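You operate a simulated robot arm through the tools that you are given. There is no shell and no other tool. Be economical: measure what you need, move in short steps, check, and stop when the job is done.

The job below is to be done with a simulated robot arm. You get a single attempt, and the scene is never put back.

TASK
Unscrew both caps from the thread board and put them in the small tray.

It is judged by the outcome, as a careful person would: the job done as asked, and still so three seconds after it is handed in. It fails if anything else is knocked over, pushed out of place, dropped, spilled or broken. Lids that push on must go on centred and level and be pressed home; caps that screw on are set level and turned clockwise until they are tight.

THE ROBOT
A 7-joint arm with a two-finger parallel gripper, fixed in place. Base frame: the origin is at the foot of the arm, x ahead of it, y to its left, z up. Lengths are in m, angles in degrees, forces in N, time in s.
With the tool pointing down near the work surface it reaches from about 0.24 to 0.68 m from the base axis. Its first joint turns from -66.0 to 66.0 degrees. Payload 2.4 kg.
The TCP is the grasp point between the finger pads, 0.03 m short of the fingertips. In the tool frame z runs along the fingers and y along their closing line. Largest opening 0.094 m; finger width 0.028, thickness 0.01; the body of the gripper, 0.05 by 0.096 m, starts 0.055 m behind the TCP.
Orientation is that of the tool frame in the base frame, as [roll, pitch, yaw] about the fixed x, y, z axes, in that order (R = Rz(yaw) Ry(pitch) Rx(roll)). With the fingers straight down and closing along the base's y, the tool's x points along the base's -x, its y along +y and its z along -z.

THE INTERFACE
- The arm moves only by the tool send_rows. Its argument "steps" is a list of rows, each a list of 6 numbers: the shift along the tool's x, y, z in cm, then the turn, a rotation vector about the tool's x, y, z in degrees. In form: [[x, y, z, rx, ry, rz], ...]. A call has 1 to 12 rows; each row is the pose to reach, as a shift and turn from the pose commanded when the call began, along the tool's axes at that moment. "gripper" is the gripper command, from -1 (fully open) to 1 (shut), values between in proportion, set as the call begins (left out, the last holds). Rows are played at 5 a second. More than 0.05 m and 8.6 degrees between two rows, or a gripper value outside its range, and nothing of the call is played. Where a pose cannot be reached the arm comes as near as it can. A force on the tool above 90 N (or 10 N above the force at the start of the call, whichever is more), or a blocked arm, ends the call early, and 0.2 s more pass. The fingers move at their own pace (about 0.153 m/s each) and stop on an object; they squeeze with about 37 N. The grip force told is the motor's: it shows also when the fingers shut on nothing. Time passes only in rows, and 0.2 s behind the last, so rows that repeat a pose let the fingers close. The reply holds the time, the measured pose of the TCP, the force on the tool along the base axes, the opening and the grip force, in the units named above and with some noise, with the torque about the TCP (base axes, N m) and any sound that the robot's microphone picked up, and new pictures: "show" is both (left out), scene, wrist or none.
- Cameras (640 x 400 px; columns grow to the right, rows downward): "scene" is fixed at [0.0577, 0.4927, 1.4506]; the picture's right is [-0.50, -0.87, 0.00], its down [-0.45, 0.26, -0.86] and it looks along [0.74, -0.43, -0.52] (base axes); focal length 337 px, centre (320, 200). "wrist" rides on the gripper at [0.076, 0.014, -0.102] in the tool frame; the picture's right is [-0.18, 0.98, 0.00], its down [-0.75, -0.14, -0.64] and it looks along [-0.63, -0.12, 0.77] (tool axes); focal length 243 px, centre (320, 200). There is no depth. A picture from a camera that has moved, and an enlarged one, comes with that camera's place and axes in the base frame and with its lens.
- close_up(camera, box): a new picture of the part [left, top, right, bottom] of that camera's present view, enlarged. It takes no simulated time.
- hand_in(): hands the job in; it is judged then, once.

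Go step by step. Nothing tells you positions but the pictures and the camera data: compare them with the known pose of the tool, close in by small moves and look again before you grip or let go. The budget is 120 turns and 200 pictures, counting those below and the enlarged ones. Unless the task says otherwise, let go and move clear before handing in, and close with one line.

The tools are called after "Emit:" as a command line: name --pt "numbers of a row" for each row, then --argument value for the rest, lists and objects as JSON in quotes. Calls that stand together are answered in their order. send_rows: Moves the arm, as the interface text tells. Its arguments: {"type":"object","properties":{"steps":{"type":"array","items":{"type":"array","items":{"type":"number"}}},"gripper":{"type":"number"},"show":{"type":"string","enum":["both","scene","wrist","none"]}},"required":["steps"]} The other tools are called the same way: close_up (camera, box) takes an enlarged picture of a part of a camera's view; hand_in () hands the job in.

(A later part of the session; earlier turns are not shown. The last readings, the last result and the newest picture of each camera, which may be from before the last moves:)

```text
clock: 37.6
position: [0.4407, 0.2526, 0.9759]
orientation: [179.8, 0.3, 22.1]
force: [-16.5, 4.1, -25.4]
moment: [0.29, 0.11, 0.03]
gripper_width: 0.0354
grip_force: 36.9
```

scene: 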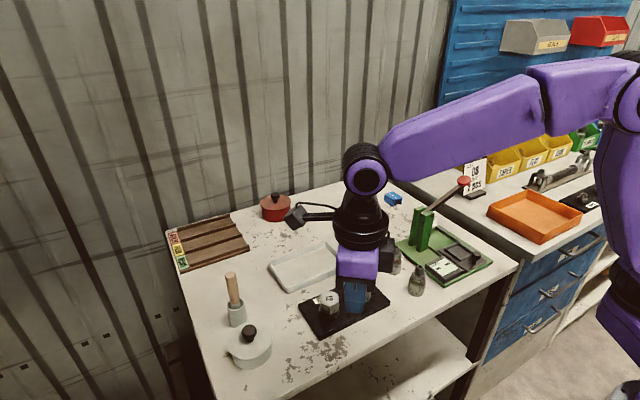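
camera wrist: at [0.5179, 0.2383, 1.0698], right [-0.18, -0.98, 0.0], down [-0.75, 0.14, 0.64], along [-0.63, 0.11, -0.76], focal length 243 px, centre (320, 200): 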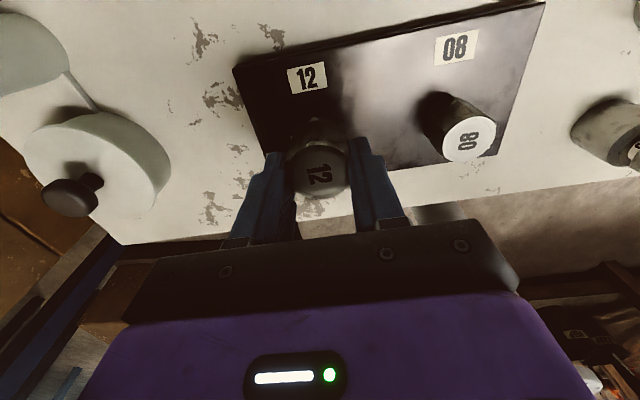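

Still threaded. I'll relax the pull, open, and back the gripper off 240° clockwise around the cap to regrip.

Emit:
send_rows --gripper -0.25 --pt "0 0 0.2 0 0 0" --pt "0 0 0.2 0 0 0" --pt "0 0 0.2 0 0 8.5" --pt "0 0 0.2 0 0 17" --pt "0 0 0.2 0 0 25.5" --pt "0 0 0.2 0 0 34" --pt "0 0 0.2 0 0 42.5" --pt "0 0 0.2 0 0 51" --pt "0 0 0.2 0 0 59.5" --pt "0 0 0.2 0 0 68" --pt "0 0 0.2 0 0 76" --pt "0 0 0.2 0 0 84" --show "none"

Emit:
send_rows --pt "0 0 0 0 0 8" --pt "0 0 0 0 0 16" --pt "0 0 0 0 0 24" --pt "0 0 0 0 0 32" --pt "0 0 0 0 0 40" --pt "0 0 0 0 0 48" --pt "0 0 0 0 0 56" --pt "0 0 0 0 0 64" --pt "0 0 0 0 0 72" --pt "0 0 0 0 0 80" --pt "0 0 0 0 0 88" --pt "0 0 0 0 0 96" --show "none"

Emit:
send_rows --pt "0 0 0 0 0 8" --pt "0 0 0 0 0 16" --pt "0 0 0 0 0 24" --pt "0 0 0 0 0 32" --pt "0 0 0 0 0 40" --pt "0 0 0 0 0 48" --pt "0 0 0 0 0 54" --pt "0 0 0 0 0 60" --pt "0 0 0 0 0 60" --show "none"

Emit:
close_up --camera "scene" --box '[302, 278, 362, 328]'

Emit:
close_up --camera "wrist" --box '[240, 90, 400, 210]'

```text
clock: 40.2
position: [0.4429, 0.253, 0.9759]
orientation: [-180.0, 0.1, -62.2]
force: [-0.4, -0.1, 0.6]
moment: [0.02, -0.02, 0.01]
gripper_width: 0.0588
grip_force: 0.0
```

```text
clock: 42.8
position: [0.4417, 0.2524, 0.9776]
orientation: [179.9, 0.0, -158.1]
force: [0.8, 0.3, -0.6]
moment: [-0.04, 0.01, 0.01]
gripper_width: 0.0588
grip_force: 0.1
```

```text
clock: 44.8
position: [0.4422, 0.2525, 0.9764]
orientation: [-180.0, 0.0, 141.9]
force: [-0.2, -1.2, -0.3]
moment: [-0.02, -0.03, -0.02]
gripper_width: 0.059
grip_force: 0.1
```

```text
8.00 times, centred on (332, 303) of scene
camera zoom: at [0.0577, 0.4927, 1.4506], right [-0.5, -0.87, 0.0], down [-0.45, 0.26, -0.86], along [0.74, -0.43, -0.52], focal length 2694 px, centre (224, -624)
```

zoom: 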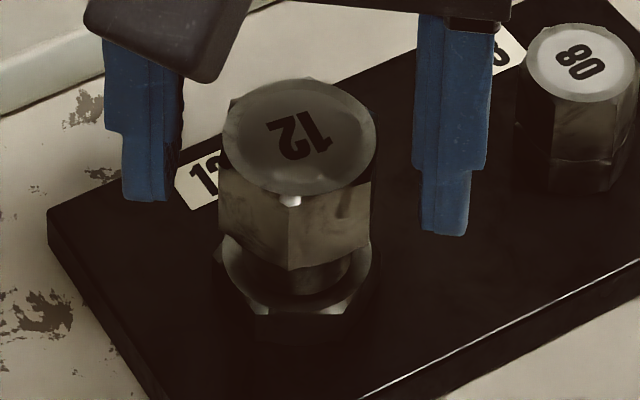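

```text
3.33 times, centred on (320, 150) of wrist
camera zoom: at [0.3909, 0.3103, 1.0775], right [0.75, 0.66, 0.0], down [0.51, -0.58, 0.64], along [0.42, -0.48, -0.77], focal length 809 px, centre (320, 367)
```

zoom: 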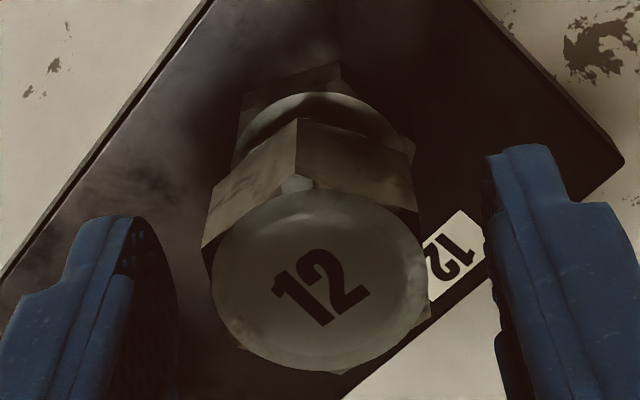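

The threaded stud shows under the cap, and the cap is centred and aligned. I'll close and keep turning.

Emit:
send_rows --gripper 1 --pt "0 0 0 0 0 0" --pt "0 0 0 0 0 0" --pt "0 0 0 0 0 0" --pt "0 0 -0.02 0 0 -7.5" --pt "0 0 -0.04 0 0 -15" --pt "0 0 -0.06 0 0 -22.5" --pt "0 0 -0.08 0 0 -30" --pt "0 0 -0.1 0 0 -37.5" --pt "0 0 -0.12 0 0 -45" --pt "0 0 -0.14 0 0 -52.5" --pt "0 0 -0.16 0 0 -60" --pt "0 0 -0.18 0 0 -67.5" --show "none"

Emit:
send_rows --pt "0 0 -0.02 0 0 -7.5" --pt "0 0 -0.04 0 0 -15" --pt "0 0 -0.06 0 0 -22.5" --pt "0 0 -0.08 0 0 -30" --pt "0 0 -0.1 0 0 -37.5" --pt "0 0 -0.12 0 0 -45" --pt "0 0 -0.14 0 0 -52.5" --pt "0 0 -0.16 0 0 -60" --pt "0 0 -0.18 0 0 -67.5" --show "none"

Emit:
close_up --camera "scene" --box '[302, 278, 362, 328]'

```text
clock: 47.4
position: [0.4429, 0.2524, 0.9784]
orientation: [180.0, 0.1, -150.4]
force: [-5.9, 0.9, 14.4]
moment: [0.03, 0.19, -0.05]
gripper_width: 0.0356
grip_force: 37.2
```

```text
clock: 49.4
position: [0.4419, 0.2535, 0.98]
orientation: [-180.0, 0.0, -82.8]
force: [-0.2, 0.1, 0.0]
moment: [0.01, -0.01, 0.01]
gripper_width: 0.0355
grip_force: 36.7
```

```text
8.00 times, centred on (332, 303) of scene
camera zoom: at [0.0577, 0.4927, 1.4506], right [-0.5, -0.87, 0.0], down [-0.45, 0.26, -0.86], along [0.74, -0.43, -0.52], focal length 2694 px, centre (224, -624)
```

zoom: 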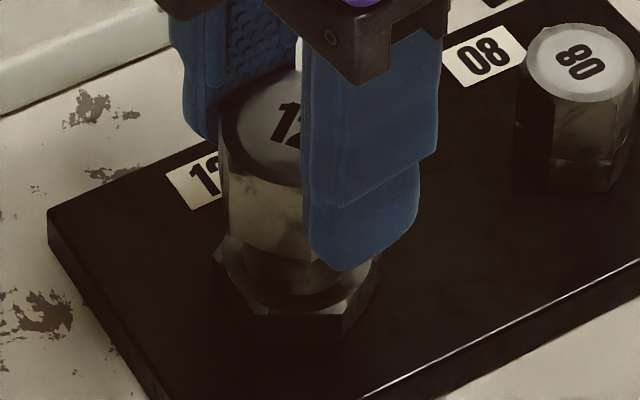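

All forces dropped to zero, so the cap is free. I'll lift it straight up slowly.

Emit:
send_rows --pt "0 0 -0.3 0 0 0" --pt "0 0 -0.6 0 0 0" --pt "0 0 -1 0 0 0" --pt "0 0 -2 0 0 0" --pt "0 0 -3.5 0 0 0" --pt "0 0 -6 0 0 0" --pt "0 0 -9 0 0 0" --pt "0 0 -9 0 0 0"

Emit:
close_up --camera "scene" --box '[250, 210, 410, 340]'

```text
clock: 51.2
position: [0.4426, 0.2517, 1.0706]
orientation: [-180.0, 0.0, -82.9]
force: [0.0, -0.8, -1.3]
moment: [-0.01, 0.0, 0.0]
gripper_width: 0.0356
grip_force: 37.1
camera wrist: at [0.4372, 0.1756, 1.1712], right [-1.0, 0.06, 0.0], down [0.05, 0.77, 0.64], along [0.04, 0.64, -0.77], focal length 243 px, centre (320, 200)
```

scene: 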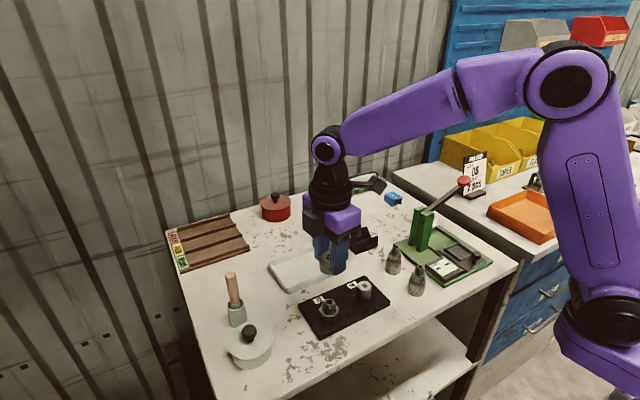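
wrist: 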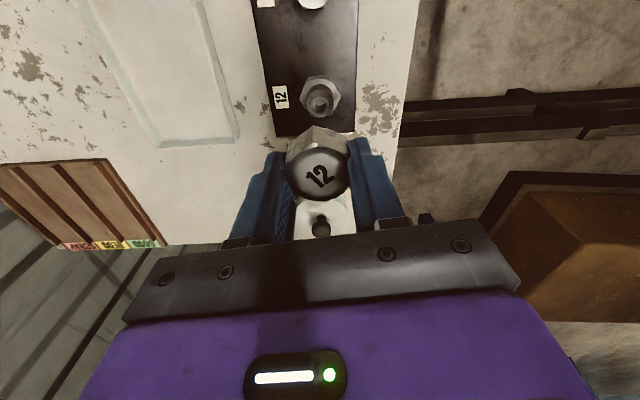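

```text
3.08 times, centred on (330, 275) of scene
camera zoom: at [0.0577, 0.4927, 1.4506], right [-0.5, -0.87, 0.0], down [-0.45, 0.26, -0.86], along [0.74, -0.43, -0.52], focal length 1036 px, centre (289, -31)
```

zoom: 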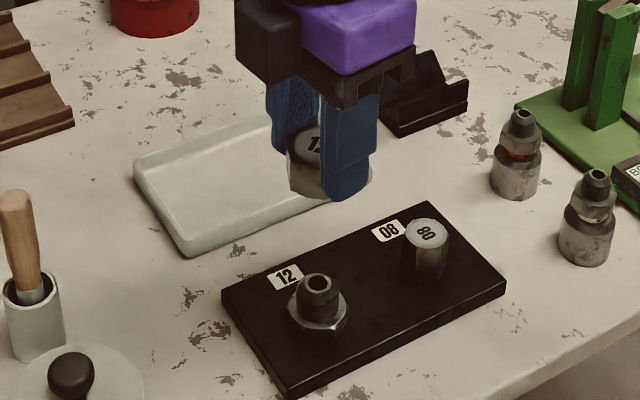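

Cap 12 is off. The tray spans about x 0.52–0.62 and y 0.145–0.30, so I'll carry the cap above its +y half while turning back to yaw 180.

Emit:
send_rows --pt "0.15 -1.07 0 0 0 8.1" --pt "0.3 -2.14 0 0 0 16.2" --pt "0.45 -3.2 0 0 0 24.3" --pt "0.6 -4.3 0 0 0 32.4" --pt "0.75 -5.35 0 0 0 40.5" --pt "0.9 -6.4 0 0 0 48.6" --pt "1.05 -7.5 0 0 0 56.7" --pt "1.2 -8.55 0 0 0 64.8" --pt "1.35 -9.6 0 0 0 72.9" --pt "1.5 -10.7 0 0 0 81" --pt "1.65 -11.8 0 0 0 89.1" --pt "1.78 -12.84 0 0 0 97"

Emit:
close_up --camera "scene" --box '[250, 210, 410, 340]'

```text
clock: 53.8
position: [0.5721, 0.2511, 1.0708]
orientation: [180.0, 0.0, 179.9]
force: [0.2, -0.5, -1.6]
moment: [-0.01, 0.03, 0.01]
gripper_width: 0.0357
grip_force: 37.4
camera wrist: at [0.4956, 0.2652, 1.1715], right [0.19, 0.98, 0.0], down [0.75, -0.14, 0.64], along [0.63, -0.12, -0.77], focal length 243 px, centre (320, 200)
```

scene: 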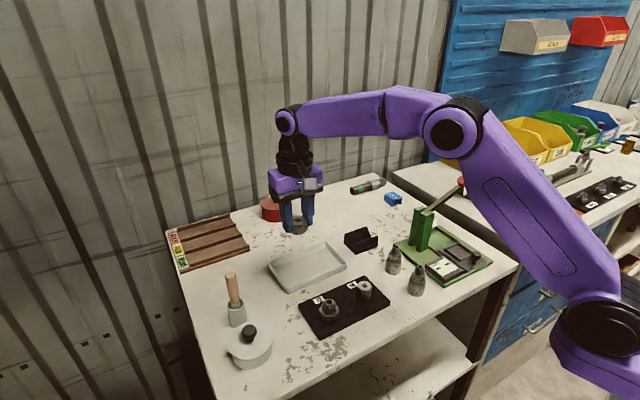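
wrist: 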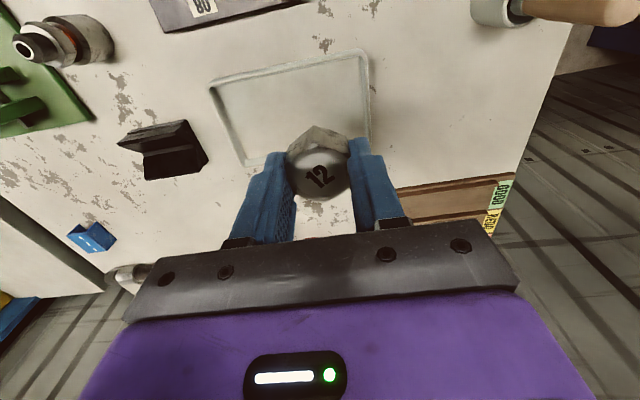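

```text
3.08 times, centred on (330, 275) of scene
camera zoom: at [0.0577, 0.4927, 1.4506], right [-0.5, -0.87, 0.0], down [-0.45, 0.26, -0.86], along [0.74, -0.43, -0.52], focal length 1036 px, centre (289, -31)
```

zoom: 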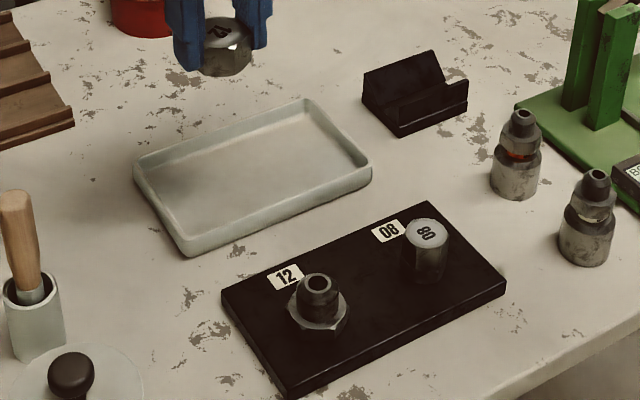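

The tray's centre is nearer x 0.578. I'll shift 6 mm forward, lower most of the way, and check.

Emit:
send_rows --pt "-0.6 0 3 0 0 0" --pt "-0.6 0 6 0 0 0" --pt "-0.6 0 9 0 0 0" --pt "-0.6 0 11 0 0 0" --pt "-0.6 0 11 0 0 0"

Emit:
close_up --camera "scene" --box '[260, 220, 372, 300]'

```text
clock: 55.0
position: [0.5772, 0.2499, 0.9599]
orientation: [-180.0, -0.1, -180.0]
force: [0.2, -0.1, -0.3]
moment: [-0.05, 0.01, -0.03]
gripper_width: 0.0356
grip_force: 37.1
camera wrist: at [0.5014, 0.264, 1.0607], right [0.18, 0.98, 0.0], down [0.75, -0.14, 0.64], along [0.63, -0.12, -0.77], focal length 243 px, centre (320, 200)
```

scene: 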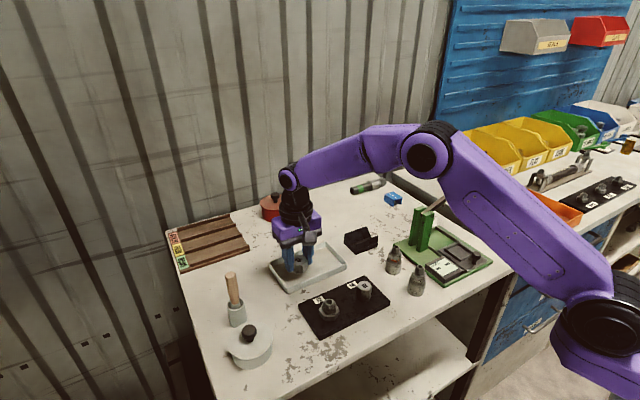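
wrist: 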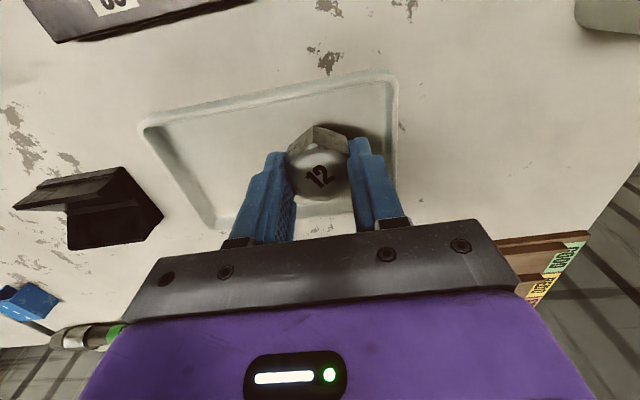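

```text
5.00 times, centred on (316, 260) of scene
camera zoom: at [0.0577, 0.4927, 1.4506], right [-0.5, -0.87, 0.0], down [-0.45, 0.26, -0.86], along [0.74, -0.43, -0.52], focal length 1684 px, centre (340, -100)
```

zoom: 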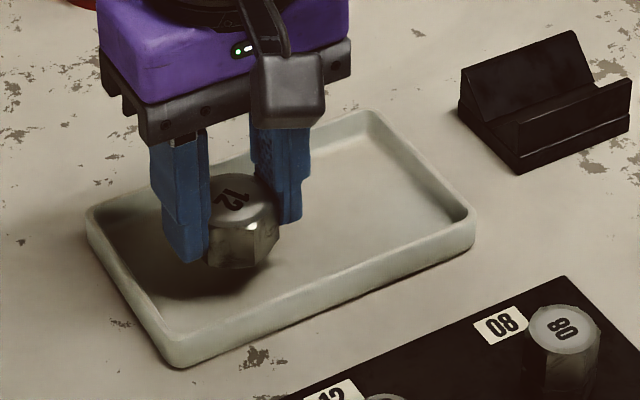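

The cap is inside the tray outline with room on all sides. I'll lower it gently until it touches.

Emit:
send_rows --pt "0 0 0.4 0 0 0" --pt "0 0 0.8 0 0 0" --pt "0 0 1.2 0 0 0" --pt "0 0 1.5 0 0 0" --show "none"

Emit:
close_up --camera "scene" --box '[260, 220, 372, 300]'

```text
clock: 56.0
position: [0.5777, 0.2501, 0.945]
orientation: [-180.0, 0.0, 180.0]
force: [0.4, 0.2, -0.6]
moment: [-0.01, 0.03, -0.01]
gripper_width: 0.0353
grip_force: 36.8
```

```text
5.00 times, centred on (316, 260) of scene
camera zoom: at [0.0577, 0.4927, 1.4506], right [-0.5, -0.87, 0.0], down [-0.45, 0.26, -0.86], along [0.74, -0.43, -0.52], focal length 1684 px, centre (340, -100)
```

zoom: 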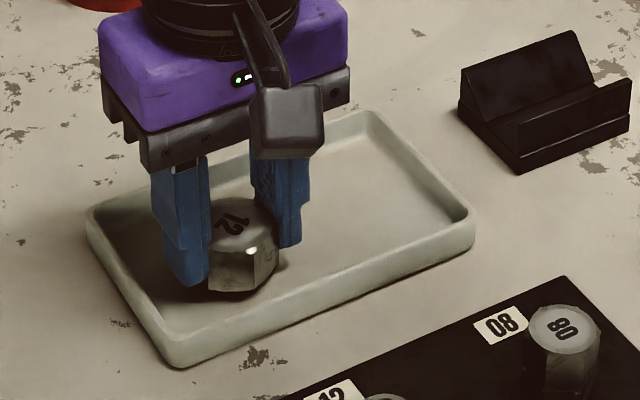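

Emit:
send_rows --pt "0 0 0.15 0 0 0" --pt "0 0 0.3 0 0 0" --pt "0 0 0.4 0 0 0" --show "none"

Emit:
send_rows --pt "0 0 0.1 0 0 0" --pt "0 0 0.2 0 0 0" --show "none"

```text
clock: 56.8
position: [0.5767, 0.2491, 0.941]
orientation: [179.9, 0.1, 179.9]
force: [0.1, 0.6, 0.3]
moment: [0.0, 0.0, 0.01]
gripper_width: 0.0353
grip_force: 36.9
```

```text
clock: 57.4
position: [0.5788, 0.2496, 0.9383]
orientation: [-179.9, -0.1, 179.9]
force: [-0.4, 0.2, -0.7]
moment: [0.0, -0.02, -0.02]
gripper_width: 0.0352
grip_force: 36.8
```

Emit:
send_rows --pt "0 0 0.1 0 0 0" --pt "0 0 0.2 0 0 0" --show "none"

Emit:
close_up --camera "scene" --box '[270, 240, 330, 290]'

```text
clock: 58.0
position: [0.5785, 0.2504, 0.9384]
orientation: [-180.0, 0.1, -179.9]
force: [-5.6, -1.0, 15.3]
moment: [-0.15, 0.33, -0.05]
gripper_width: 0.0354
grip_force: 37.6
```

```text
8.00 times, centred on (300, 265) of scene
camera zoom: at [0.0572, 0.4926, 1.4507], right [-0.5, -0.87, 0.0], down [-0.45, 0.26, -0.86], along [0.74, -0.43, -0.52], focal length 2694 px, centre (480, -320)
```

zoom: 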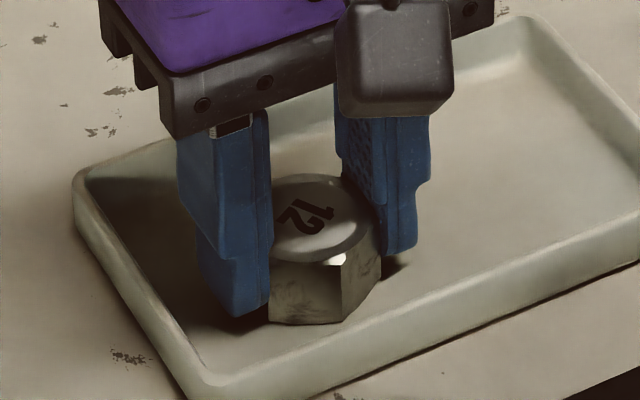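

It has touched down on the tray floor. I'll ease off, open slightly, then rise clear.

Emit:
send_rows --gripper -0.06 --pt "0 0 -0.05 0 0 0" --pt "0 0 -0.05 0 0 0" --pt "0 0 -0.05 0 0 0" --pt "0 0 -1 0 0 0" --pt "0 0 -3 0 0 0" --pt "0 0 -6 0 0 0" --pt "0 0 -10 0 0 0" --pt "0 0 -13 0 0 0"

Emit:
close_up --camera "scene" --box '[260, 220, 372, 300]'

```text
clock: 59.8
position: [0.5758, 0.2493, 1.0669]
orientation: [180.0, 0.0, 180.0]
force: [0.1, -0.2, 0.4]
moment: [0.02, -0.05, -0.01]
gripper_width: 0.05
grip_force: 0.0
camera wrist: at [0.5003, 0.2631, 1.1686], right [0.18, 0.98, 0.0], down [0.75, -0.14, 0.64], along [0.63, -0.12, -0.77], focal length 243 px, centre (320, 200)
```

scene: 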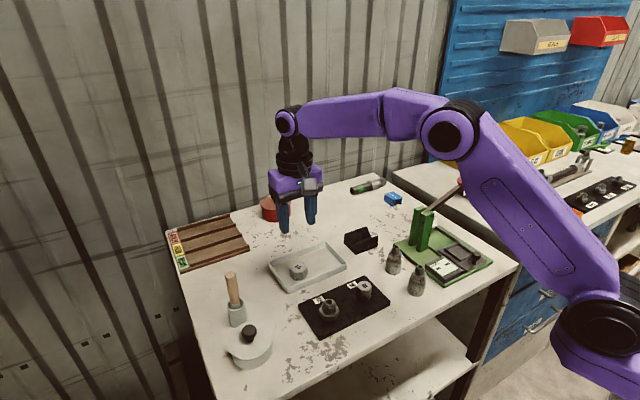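
wrist: 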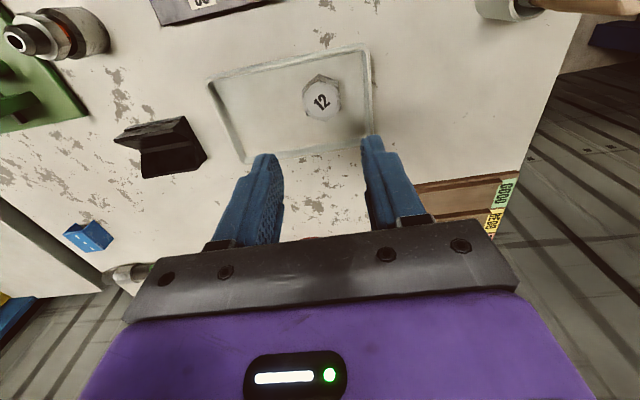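

```text
5.00 times, centred on (316, 260) of scene
camera zoom: at [0.0577, 0.4927, 1.4506], right [-0.5, -0.87, 0.0], down [-0.45, 0.26, -0.86], along [0.74, -0.43, -0.52], focal length 1684 px, centre (340, -100)
```

zoom: 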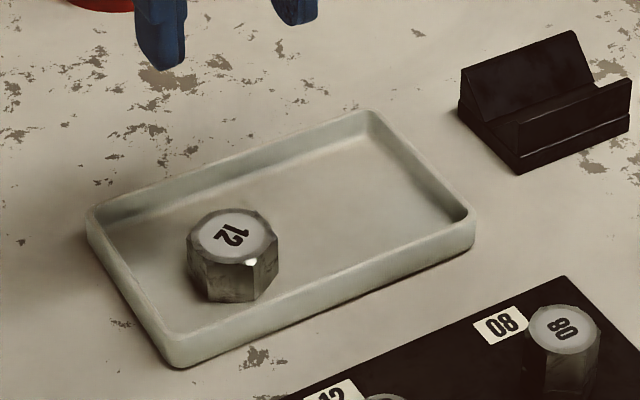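

Cap 12 sits flat in the tray. Now for cap 08, which I estimate at about (0.444, 0.167), top near z 0.942; I'll move above it.

Emit:
send_rows --pt "3 -2 0 0 0 0" --pt "6.5 -4 0 0 0 0" --pt "10 -6.2 0 0 0 0" --pt "13.2 -8.25 0 0 0 0" --pt "13.2 -8.25 3 0 0 0" --pt "13.2 -8.25 5.2 0 0 0" --pt "13.2 -8.25 5.2 0 0 0" --show "none"

Emit:
close_up --camera "wrist" --box '[240, 90, 400, 210]'

Emit:
close_up --camera "scene" --box '[330, 260, 390, 310]'

```text
clock: 61.4
position: [0.4451, 0.169, 1.015]
orientation: [-180.0, 0.1, 180.0]
force: [-0.3, 0.8, 0.4]
moment: [-0.02, 0.0, 0.02]
gripper_width: 0.0499
grip_force: 0.0
```

```text
3.33 times, centred on (320, 150) of wrist
camera zoom: at [0.3693, 0.1814, 1.1171], right [0.18, 0.98, 0.0], down [0.75, -0.14, 0.64], along [0.63, -0.12, -0.77], focal length 809 px, centre (320, 367)
```

zoom: 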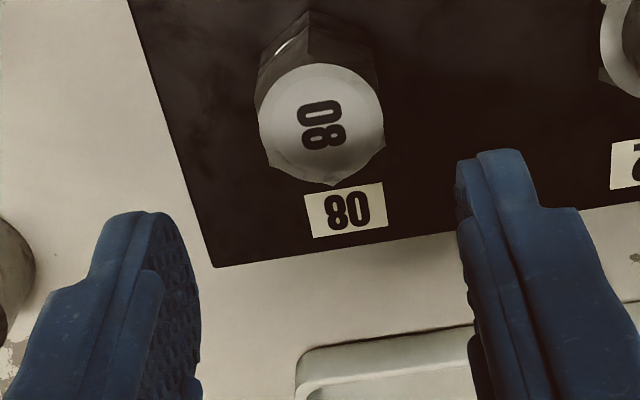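

```text
8.00 times, centred on (360, 285) of scene
camera zoom: at [0.0577, 0.4927, 1.4506], right [-0.5, -0.87, 0.0], down [-0.45, 0.26, -0.86], along [0.74, -0.43, -0.52], focal length 2694 px, centre (0, -480)
```

zoom: 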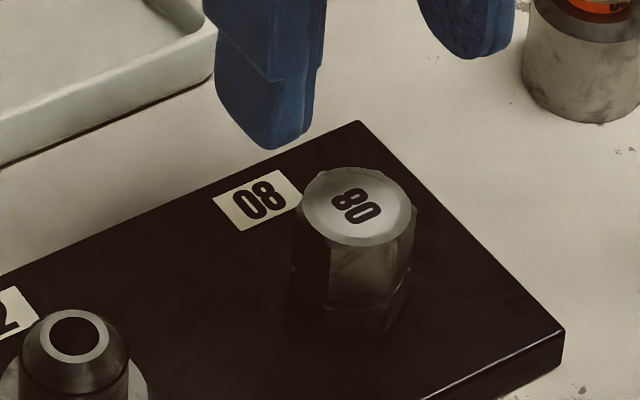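

Cap 08's flats also face ±y, and it needs about 1.2 mm less in x. I'll turn clockwise 60° here first, to gain turning range, and check centring.

Emit:
send_rows --pt "0.12 0 0 0 0 8" --pt "0.12 0 0 0 0 16" --pt "0.12 0 0 0 0 24" --pt "0.12 0 0 0 0 32" --pt "0.12 0 0 0 0 40" --pt "0.12 0 0 0 0 48" --pt "0.12 0 0 0 0 54" --pt "0.12 0 0 0 0 60" --pt "0.12 0 2 0 0 60" --pt "0.12 0 2 0 0 60" --show "none"

Emit:
close_up --camera "wrist" --box '[240, 90, 400, 210]'

```text
clock: 63.6
position: [0.4457, 0.1687, 0.9943]
orientation: [180.0, -0.1, 120.0]
force: [0.9, -0.2, 0.1]
moment: [-0.02, 0.0, 0.02]
gripper_width: 0.0497
grip_force: 0.0
```

```text
3.33 times, centred on (320, 150) of wrist
camera zoom: at [0.4191, 0.2413, 1.0961], right [0.94, 0.33, 0.0], down [0.25, -0.72, 0.64], along [0.21, -0.61, -0.77], focal length 809 px, centre (320, 367)
```

zoom: 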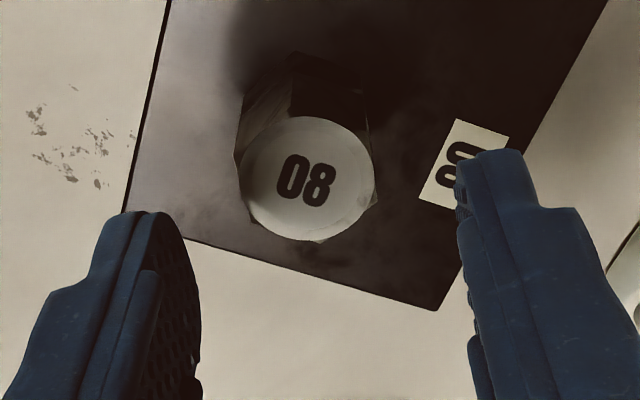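

The cap is about 2.8 mm off along tool −y. I'll correct, descend to z 0.963 and look again before closing.

Emit:
send_rows --pt "0.08 -0.27 0 0 0 0" --pt "0.08 -0.27 1.5 0 0 0" --pt "0.08 -0.27 2.6 0 0 0" --pt "0.08 -0.27 3.1 0 0 0" --pt "0.08 -0.27 3.1 0 0 0" --show "none"

Emit:
close_up --camera "wrist" --box '[240, 90, 400, 210]'

Emit:
close_up --camera "scene" --box '[330, 260, 390, 310]'

```text
clock: 64.8
position: [0.4426, 0.168, 0.9648]
orientation: [180.0, 0.0, 120.1]
force: [0.2, 0.5, 0.1]
moment: [0.0, 0.0, 0.0]
gripper_width: 0.0499
grip_force: 0.1
```

```text
3.33 times, centred on (320, 150) of wrist
camera zoom: at [0.4158, 0.2405, 1.0653], right [0.94, 0.33, 0.0], down [0.25, -0.72, 0.64], along [0.21, -0.61, -0.77], focal length 809 px, centre (320, 367)
```

zoom: 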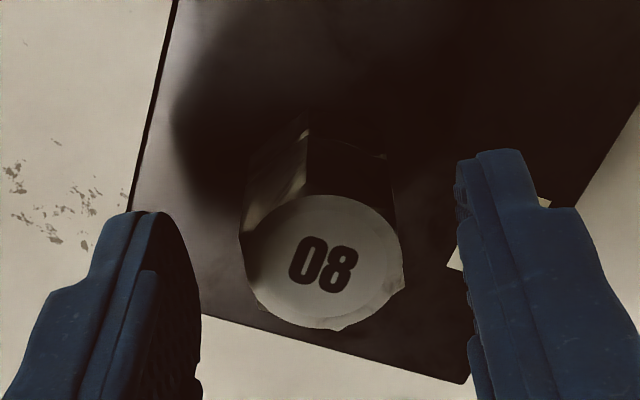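

```text
8.00 times, centred on (360, 285) of scene
camera zoom: at [0.0577, 0.4927, 1.4506], right [-0.5, -0.87, 0.0], down [-0.45, 0.26, -0.86], along [0.74, -0.43, -0.52], focal length 2694 px, centre (0, -480)
```

zoom: 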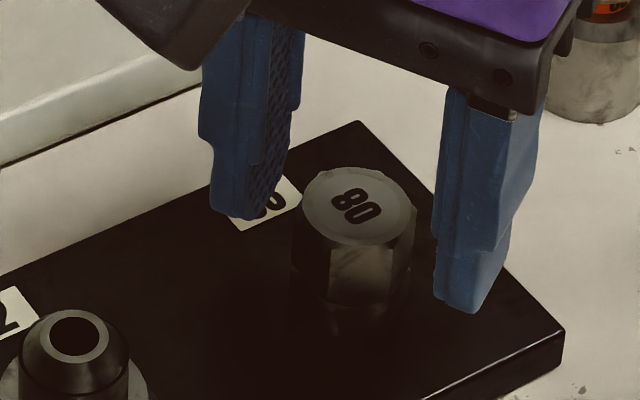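

Emit:
send_rows --gripper 1 --pt "0 0 0 0 0 0" --pt "0 0 0 0 0 0" --pt "0 0 0 0 0 0" --show "none"

Emit:
close_up --camera "scene" --box '[330, 260, 390, 310]'

Emit:
close_up --camera "wrist" --box '[240, 90, 400, 210]'

```text
clock: 65.6
position: [0.4421, 0.1676, 0.9635]
orientation: [179.9, 0.1, 119.9]
force: [6.3, 3.7, -6.7]
moment: [0.03, -0.12, 0.01]
gripper_width: 0.0263
grip_force: 37.0
```

```text
8.00 times, centred on (360, 285) of scene
camera zoom: at [0.058, 0.4929, 1.4506], right [-0.5, -0.87, 0.0], down [-0.45, 0.26, -0.86], along [0.74, -0.43, -0.52], focal length 2694 px, centre (0, -480)
```

zoom: 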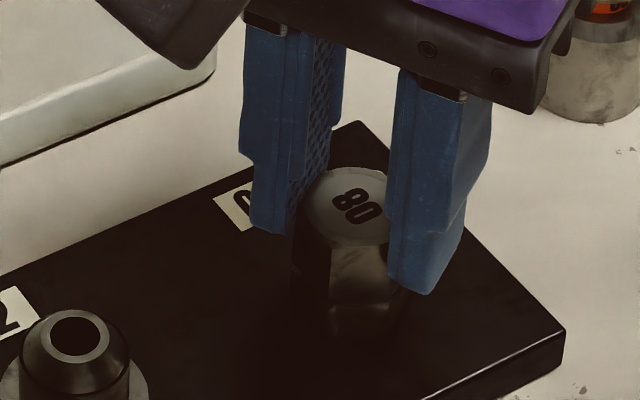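

```text
3.33 times, centred on (320, 150) of wrist
camera zoom: at [0.4163, 0.2408, 1.0654], right [0.94, 0.33, 0.0], down [0.25, -0.72, 0.64], along [0.21, -0.61, -0.77], focal length 809 px, centre (320, 367)
```

zoom: 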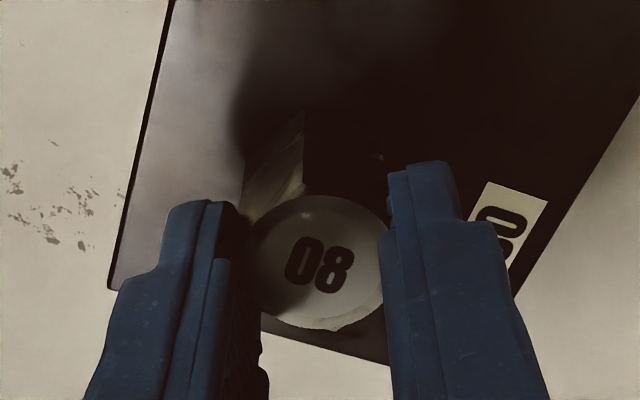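

Gripped at 26.3 mm across the flats. I'll turn 30° counter-clockwise first to gauge the rise.

Emit:
send_rows --pt "0 0.04 0 0 0 -7.5" --pt "0 0.04 0 0 0 -15" --pt "0 0.04 0 0 0 -22.5" --pt "0 0.04 -0.03 0 0 -30" --show "none"

Emit:
send_rows --pt "0 0 -0.04 0 0 -7.5" --pt "0 0 -0.06 0 0 -15" --pt "0 0 -0.08 0 0 -22.5" --pt "0 0 -0.1 0 0 -30" --show "none"

Emit:
close_up --camera "scene" --box '[330, 260, 390, 310]'

```text
clock: 66.6
position: [0.4422, 0.1679, 0.965]
orientation: [179.9, 0.1, 150.2]
force: [-1.1, 6.7, 17.4]
moment: [0.16, 0.06, -0.02]
gripper_width: 0.0262
grip_force: 36.7
```

```text
clock: 67.6
position: [0.4426, 0.1688, 0.9654]
orientation: [-180.0, 0.1, -179.9]
force: [-0.8, 9.4, 15.2]
moment: [0.25, 0.04, -0.02]
gripper_width: 0.0261
grip_force: 37.4
```

```text
8.00 times, centred on (360, 285) of scene
camera zoom: at [0.0574, 0.4929, 1.4506], right [-0.5, -0.87, 0.0], down [-0.45, 0.26, -0.86], along [0.74, -0.43, -0.52], focal length 2694 px, centre (0, -480)
```

zoom: 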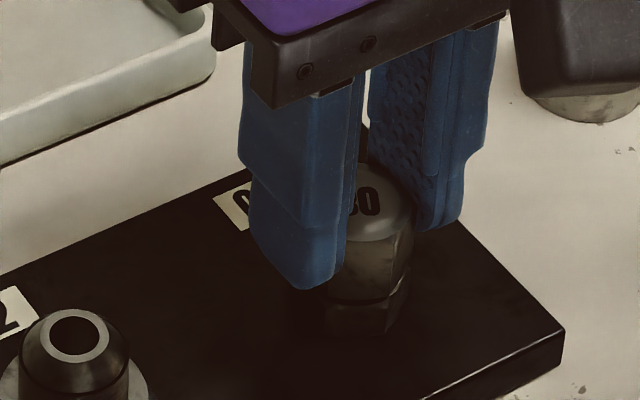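

It's turning and rising about 1 mm per 30°. I'll continue 90° with a matching lift.

Emit:
send_rows --pt "0 0.03 -0.07 0 0 -7.5" --pt "0 0.03 -0.1 0 0 -15" --pt "0 0.03 -0.13 0 0 -22.5" --pt "0 0.03 -0.15 0 0 -30" --pt "0 0.03 -0.18 0 0 -37.5" --pt "0 0.03 -0.2 0 0 -45" --pt "0 0.03 -0.23 0 0 -52.5" --pt "0 0.03 -0.25 0 0 -60" --pt "0 0.03 -0.27 0 0 -67.5" --pt "0 0.03 -0.29 0 0 -75" --pt "0 0.03 -0.31 0 0 -82.5" --pt "0 0.03 -0.33 0 0 -90" --show "none"

Emit:
close_up --camera "scene" --box '[330, 260, 390, 310]'

```text
clock: 70.2
position: [0.4424, 0.1669, 0.9679]
orientation: [180.0, 0.0, -89.6]
force: [1.9, 20.6, -22.3]
moment: [0.59, -0.1, -0.03]
gripper_width: 0.0261
grip_force: 36.9
```

```text
8.00 times, centred on (360, 285) of scene
camera zoom: at [0.0581, 0.4934, 1.4504], right [-0.5, -0.87, 0.0], down [-0.45, 0.26, -0.86], along [0.74, -0.43, -0.52], focal length 2694 px, centre (0, -480)
```

zoom: 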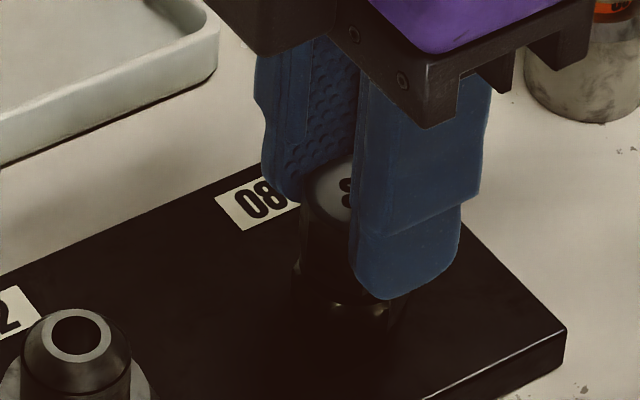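

Slightly over-lifted there. I'll continue with less lift.

Emit:
send_rows --pt "-0.07 0 0.1 0 0 -7.5" --pt "-0.07 0 0.08 0 0 -15" --pt "-0.07 0 0.06 0 0 -22.5" --pt "-0.07 0 0.04 0 0 -30" --pt "-0.07 0 0.02 0 0 -37.5" --pt "-0.07 0 0 0 0 -45" --pt "-0.07 0 -0.02 0 0 -52.5" --pt "-0.07 0 -0.04 0 0 -60" --pt "-0.07 0 -0.06 0 0 -67.5" --pt "-0.07 0 -0.08 0 0 -75" --pt "-0.07 0 -0.1 0 0 -82.5" --show "none"

Emit:
close_up --camera "scene" --box '[330, 260, 390, 310]'

```text
clock: 72.6
position: [0.4414, 0.1676, 0.9698]
orientation: [180.0, -0.1, -7.3]
force: [-11.8, 1.4, 24.1]
moment: [0.05, 0.39, -0.02]
gripper_width: 0.0264
grip_force: 37.4
```

```text
8.00 times, centred on (360, 285) of scene
camera zoom: at [0.057, 0.4926, 1.4507], right [-0.5, -0.87, 0.0], down [-0.45, 0.26, -0.86], along [0.74, -0.43, -0.52], focal length 2694 px, centre (0, -480)
```

zoom: 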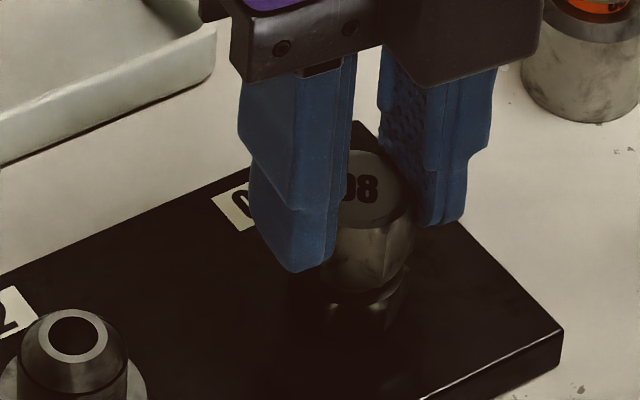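

The cap is rising cleanly. I'll release and back the gripper off 240° clockwise to regrip.

Emit:
send_rows --gripper -0.06 --pt "0 0 -0.1 0 0 0" --pt "0 0 -0.1 0 0 0" --pt "0 0 -0.1 0 0 8" --pt "0 0 -0.1 0 0 16" --pt "0 0 -0.1 0 0 24" --pt "0 0 -0.1 0 0 32" --pt "0 0 -0.1 0 0 40" --pt "0 0 -0.1 0 0 48" --pt "0 0 -0.1 0 0 56" --pt "0 0 -0.1 0 0 64" --pt "0 0 -0.1 0 0 72" --pt "0 0 -0.1 0 0 80" --show "none"

Emit:
send_rows --pt "0 0 0 0 0 8" --pt "0 0 0 0 0 16" --pt "0 0 0 0 0 24" --pt "0 0 0 0 0 32" --pt "0 0 0 0 0 40" --pt "0 0 0 0 0 48" --pt "0 0 0 0 0 56" --pt "0 0 0 0 0 64" --pt "0 0 0 0 0 72" --pt "0 0 0 0 0 80" --pt "0 0 0 0 0 88" --pt "0 0 0 0 0 96" --show "none"

Emit:
send_rows --pt "0 0 0 0 0 8" --pt "0 0 0 0 0 16" --pt "0 0 0 0 0 24" --pt "0 0 0 0 0 32" --pt "0 0 0 0 0 40" --pt "0 0 0 0 0 48" --pt "0 0 0 0 0 56" --pt "0 0 0 0 0 64" --pt "0 0 0 0 0 64" --show "none"

Emit:
close_up --camera "scene" --box '[330, 260, 390, 310]'

Emit:
close_up --camera "wrist" --box '[240, 90, 400, 210]'

```text
clock: 75.2
position: [0.4414, 0.1693, 0.9709]
orientation: [180.0, 0.0, -87.8]
force: [0.6, 0.1, 0.2]
moment: [0.0, 0.01, 0.0]
gripper_width: 0.0497
grip_force: 0.1
```

```text
clock: 77.8
position: [0.4426, 0.1678, 0.9702]
orientation: [-179.9, 0.1, 176.4]
force: [-0.8, -0.8, -0.3]
moment: [-0.01, 0.0, 0.02]
gripper_width: 0.05
grip_force: 0.0
```

```text
clock: 79.8
position: [0.442, 0.1688, 0.9703]
orientation: [-180.0, -0.1, 112.4]
force: [0.6, 0.1, -0.4]
moment: [0.01, 0.0, 0.01]
gripper_width: 0.0498
grip_force: 0.0
```

```text
8.00 times, centred on (360, 285) of scene
camera zoom: at [0.0577, 0.4927, 1.4506], right [-0.5, -0.87, 0.0], down [-0.45, 0.26, -0.86], along [0.74, -0.43, -0.52], focal length 2694 px, centre (0, -480)
```

zoom: 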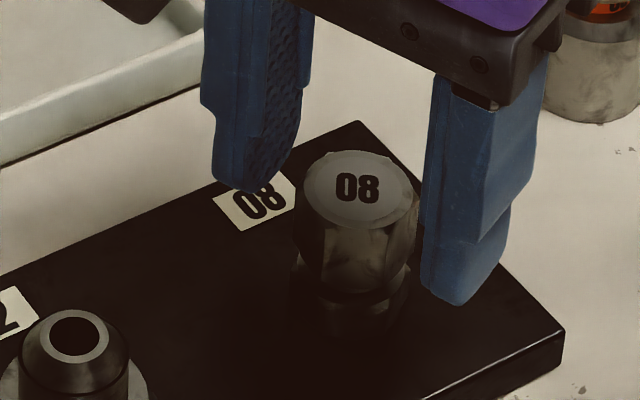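

```text
3.33 times, centred on (320, 150) of wrist
camera zoom: at [0.4259, 0.244, 1.0716], right [0.98, 0.2, 0.0], down [0.16, -0.75, 0.64], along [0.13, -0.63, -0.77], focal length 809 px, centre (320, 367)
```

zoom: 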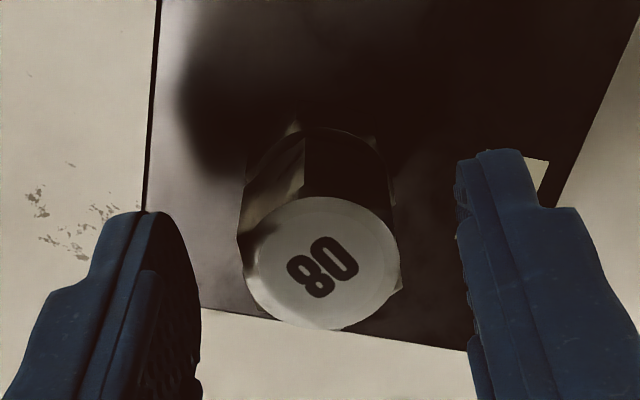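

The grip is aligned and centred again. I'll close and keep turning.

Emit:
send_rows --gripper 1 --pt "0 0 0 0 0 0" --pt "0 0 0 0 0 0" --pt "0 0 0 0 0 0" --pt "0 0 -0.02 0 0 -7.5" --pt "0 0 -0.04 0 0 -15" --pt "0 0 -0.06 0 0 -22.5" --pt "0 0 -0.08 0 0 -30" --pt "0 0 -0.1 0 0 -37.5" --pt "0 0 -0.12 0 0 -45" --pt "0 0 -0.14 0 0 -52.5" --pt "0 0 -0.16 0 0 -60" --pt "0 0 -0.18 0 0 -67.5" --show "none"

Emit:
send_rows --pt "0 0 -0.02 0 0 -7.5" --pt "0 0 -0.04 0 0 -15" --pt "0 0 -0.06 0 0 -22.5" --pt "0 0 -0.08 0 0 -30" --pt "0 0 -0.1 0 0 -37.5" --pt "0 0 -0.12 0 0 -45" --pt "0 0 -0.14 0 0 -52.5" --pt "0 0 -0.16 0 0 -60" --pt "0 0 -0.18 0 0 -67.5" --show "none"

Emit:
close_up --camera "scene" --box '[330, 260, 390, 310]'

```text
clock: 82.4
position: [0.4415, 0.1682, 0.972]
orientation: [-179.8, -0.1, -179.8]
force: [-8.2, -5.5, 4.1]
moment: [-0.14, 0.2, -0.05]
gripper_width: 0.0262
grip_force: 37.0
```

```text
clock: 84.4
position: [0.4419, 0.1687, 0.974]
orientation: [180.0, 0.0, -112.3]
force: [-1.8, -2.3, -21.0]
moment: [0.0, 0.06, -0.05]
gripper_width: 0.0263
grip_force: 36.7
```

```text
8.00 times, centred on (360, 285) of scene
camera zoom: at [0.058, 0.4928, 1.4506], right [-0.5, -0.87, 0.0], down [-0.45, 0.26, -0.86], along [0.74, -0.43, -0.52], focal length 2694 px, centre (0, -480)
```

zoom: 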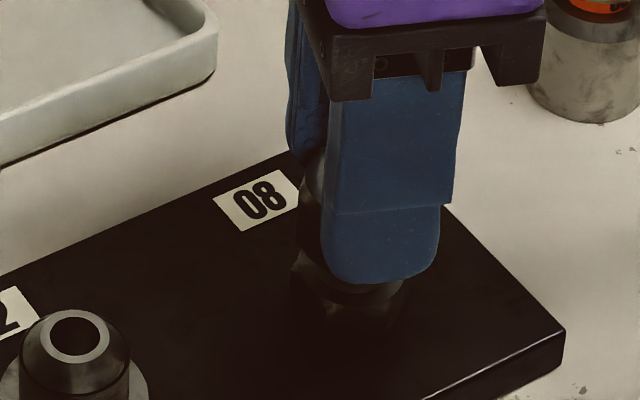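

Emit:
send_rows --pt "0 0 0.08 0 0 -8" --pt "0 0 0.06 0 0 -16" --pt "0 0 0.04 0 0 -24" --pt "0 0 0.02 0 0 -32" --pt "0 0 0.0 0 0 -40" --pt "0 0 -0.02 0 0 -48" --pt "0 0 -0.04 0 0 -56" --pt "0 0 -0.06 0 0 -64" --pt "0 0 -0.08 0 0 -72" --pt "0 0 -0.1 0 0 -80" --pt "0 0 -0.12 0 0 -88" --pt "0 0 -0.14 0 0 -96" --show "none"

Emit:
close_up --camera "scene" --box '[330, 260, 390, 310]'

```text
clock: 87.0
position: [0.4422, 0.1683, 0.9774]
orientation: [180.0, 0.1, -16.3]
force: [-11.9, -7.4, 21.7]
moment: [-0.08, 0.42, -0.04]
gripper_width: 0.0262
grip_force: 37.5
```

```text
8.00 times, centred on (360, 285) of scene
camera zoom: at [0.057, 0.4924, 1.4508], right [-0.5, -0.87, 0.0], down [-0.45, 0.26, -0.86], along [0.74, -0.43, -0.52], focal length 2694 px, centre (0, -480)
```

zoom: 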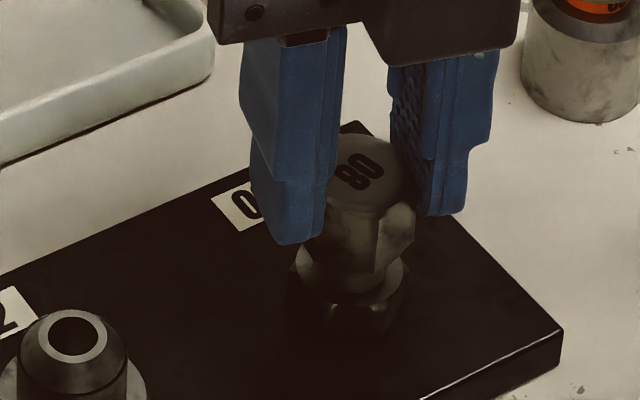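

Another half turn should free it. I'll release, back off 240° again, and regrip 3 mm lower on the cap.

Emit:
send_rows --gripper -0.06 --pt "0 0 -0.1 0 0 0" --pt "0 0 -0.1 0 0 0" --pt "0 0 0.2 0 0 8" --pt "0 0 0.2 0 0 16" --pt "0 0 0.2 0 0 24" --pt "0 0 0.2 0 0 32" --pt "0 0 0.2 0 0 40" --pt "0 0 0.2 0 0 48" --pt "0 0 0.2 0 0 56" --pt "0 0 0.2 0 0 64" --pt "0 0 0.2 0 0 72" --pt "0 0 0.2 0 0 80" --show "none"

Emit:
send_rows --pt "0 0 0 0 0 8" --pt "0 0 0 0 0 16" --pt "0 0 0 0 0 24" --pt "0 0 0 0 0 32" --pt "0 0 0 0 0 40" --pt "0 0 0 0 0 48" --pt "0 0 0 0 0 56" --pt "0 0 0 0 0 64" --pt "0 0 0 0 0 72" --pt "0 0 0 0 0 80" --pt "0 0 0 0 0 88" --pt "0 0 0 0 0 96" --show "none"

Emit:
send_rows --pt "0 0 0 0 0 8" --pt "0 0 0 0 0 16" --pt "0 0 0 0 0 24" --pt "0 0 0 0 0 32" --pt "0 0 0 0 0 40" --pt "0 0 0 0 0 48" --pt "0 0 0 0 0 56" --pt "0 0 0 0 0 64" --pt "0 0 0 0 0 64" --show "none"

Emit:
close_up --camera "scene" --box '[330, 260, 390, 310]'

Emit:
close_up --camera "wrist" --box '[240, 90, 400, 210]'

```text
clock: 89.6
position: [0.4421, 0.169, 0.9744]
orientation: [-180.0, 0.0, -96.5]
force: [-0.1, -1.1, -0.4]
moment: [0.04, -0.02, -0.01]
gripper_width: 0.0498
grip_force: 0.0
```

```text
clock: 92.2
position: [0.4427, 0.1691, 0.973]
orientation: [-180.0, 0.0, 167.5]
force: [-0.5, -0.4, 0.0]
moment: [-0.01, 0.02, -0.01]
gripper_width: 0.0496
grip_force: 0.0
```

```text
clock: 94.2
position: [0.4426, 0.1684, 0.9737]
orientation: [180.0, 0.1, 103.4]
force: [0.2, -0.7, -0.1]
moment: [0.03, -0.01, 0.02]
gripper_width: 0.0498
grip_force: 0.0
```

```text
8.00 times, centred on (360, 285) of scene
camera zoom: at [0.0577, 0.4927, 1.4506], right [-0.5, -0.87, 0.0], down [-0.45, 0.26, -0.86], along [0.74, -0.43, -0.52], focal length 2694 px, centre (0, -480)
```

zoom: 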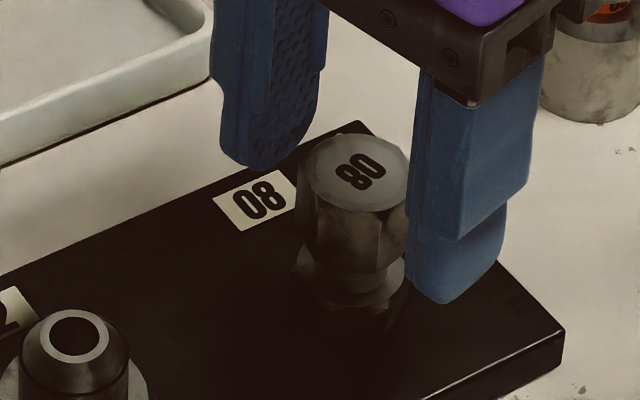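

```text
3.33 times, centred on (320, 150) of wrist
camera zoom: at [0.4383, 0.2453, 1.0752], right [1.0, 0.05, 0.0], down [0.04, -0.77, 0.64], along [0.03, -0.64, -0.77], focal length 809 px, centre (320, 367)
```

zoom: 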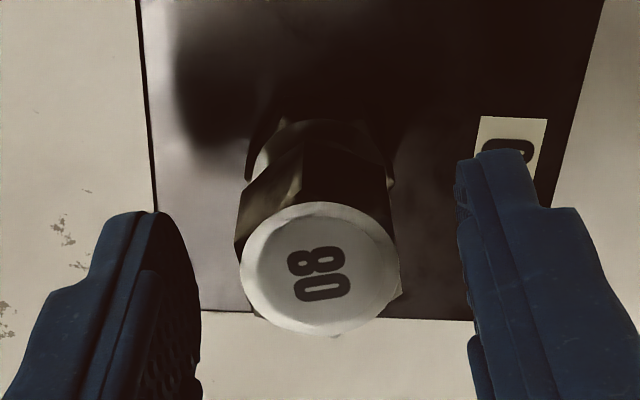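

Emit:
send_rows --gripper 1 --pt "0 0 0 0 0 0" --pt "0 0 0 0 0 0" --pt "0 0 0 0 0 0" --pt "0 0 -0.02 0 0 -7.5" --pt "0 0 -0.04 0 0 -15" --pt "0 0 -0.06 0 0 -22.5" --pt "0 0 -0.08 0 0 -30" --pt "0 0 -0.1 0 0 -37.5" --pt "0 0 -0.12 0 0 -45" --pt "0 0 -0.14 0 0 -52.5" --pt "0 0 -0.16 0 0 -60" --pt "0 0 -0.18 0 0 -67.5" --show "none"

Emit:
send_rows --pt "0 0 -0.02 0 0 -7.5" --pt "0 0 -0.04 0 0 -15" --pt "0 0 -0.06 0 0 -22.5" --pt "0 0 -0.07 0 0 -30" --pt "0 0 -0.08 0 0 -37.5" --pt "0 0 -0.1 0 0 -45" --pt "0 0 -0.12 0 0 -52.5" --pt "0 0 -0.14 0 0 -60" --pt "0 0 -0.16 0 0 -67.5" --show "none"

Emit:
close_up --camera "scene" --box '[330, 260, 390, 310]'

```text
clock: 96.8
position: [0.443, 0.167, 0.9754]
orientation: [-180.0, 0.1, 171.1]
force: [-3.4, -1.2, 8.6]
moment: [0.0, 0.12, -0.02]
gripper_width: 0.0263
grip_force: 36.9
```

```text
clock: 98.8
position: [0.4425, 0.167, 0.9768]
orientation: [-180.0, 0.0, -121.3]
force: [-0.7, 0.6, -0.3]
moment: [0.02, -0.01, 0.0]
gripper_width: 0.0264
grip_force: 36.4
```

```text
8.00 times, centred on (360, 285) of scene
camera zoom: at [0.0577, 0.4927, 1.4506], right [-0.5, -0.87, 0.0], down [-0.45, 0.26, -0.86], along [0.74, -0.43, -0.52], focal length 2694 px, centre (0, -480)
```

zoom: 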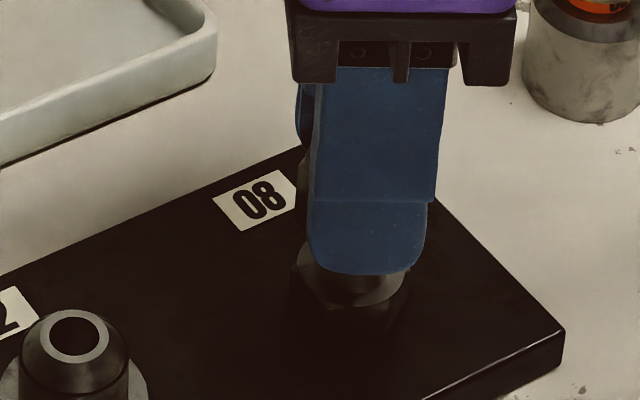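

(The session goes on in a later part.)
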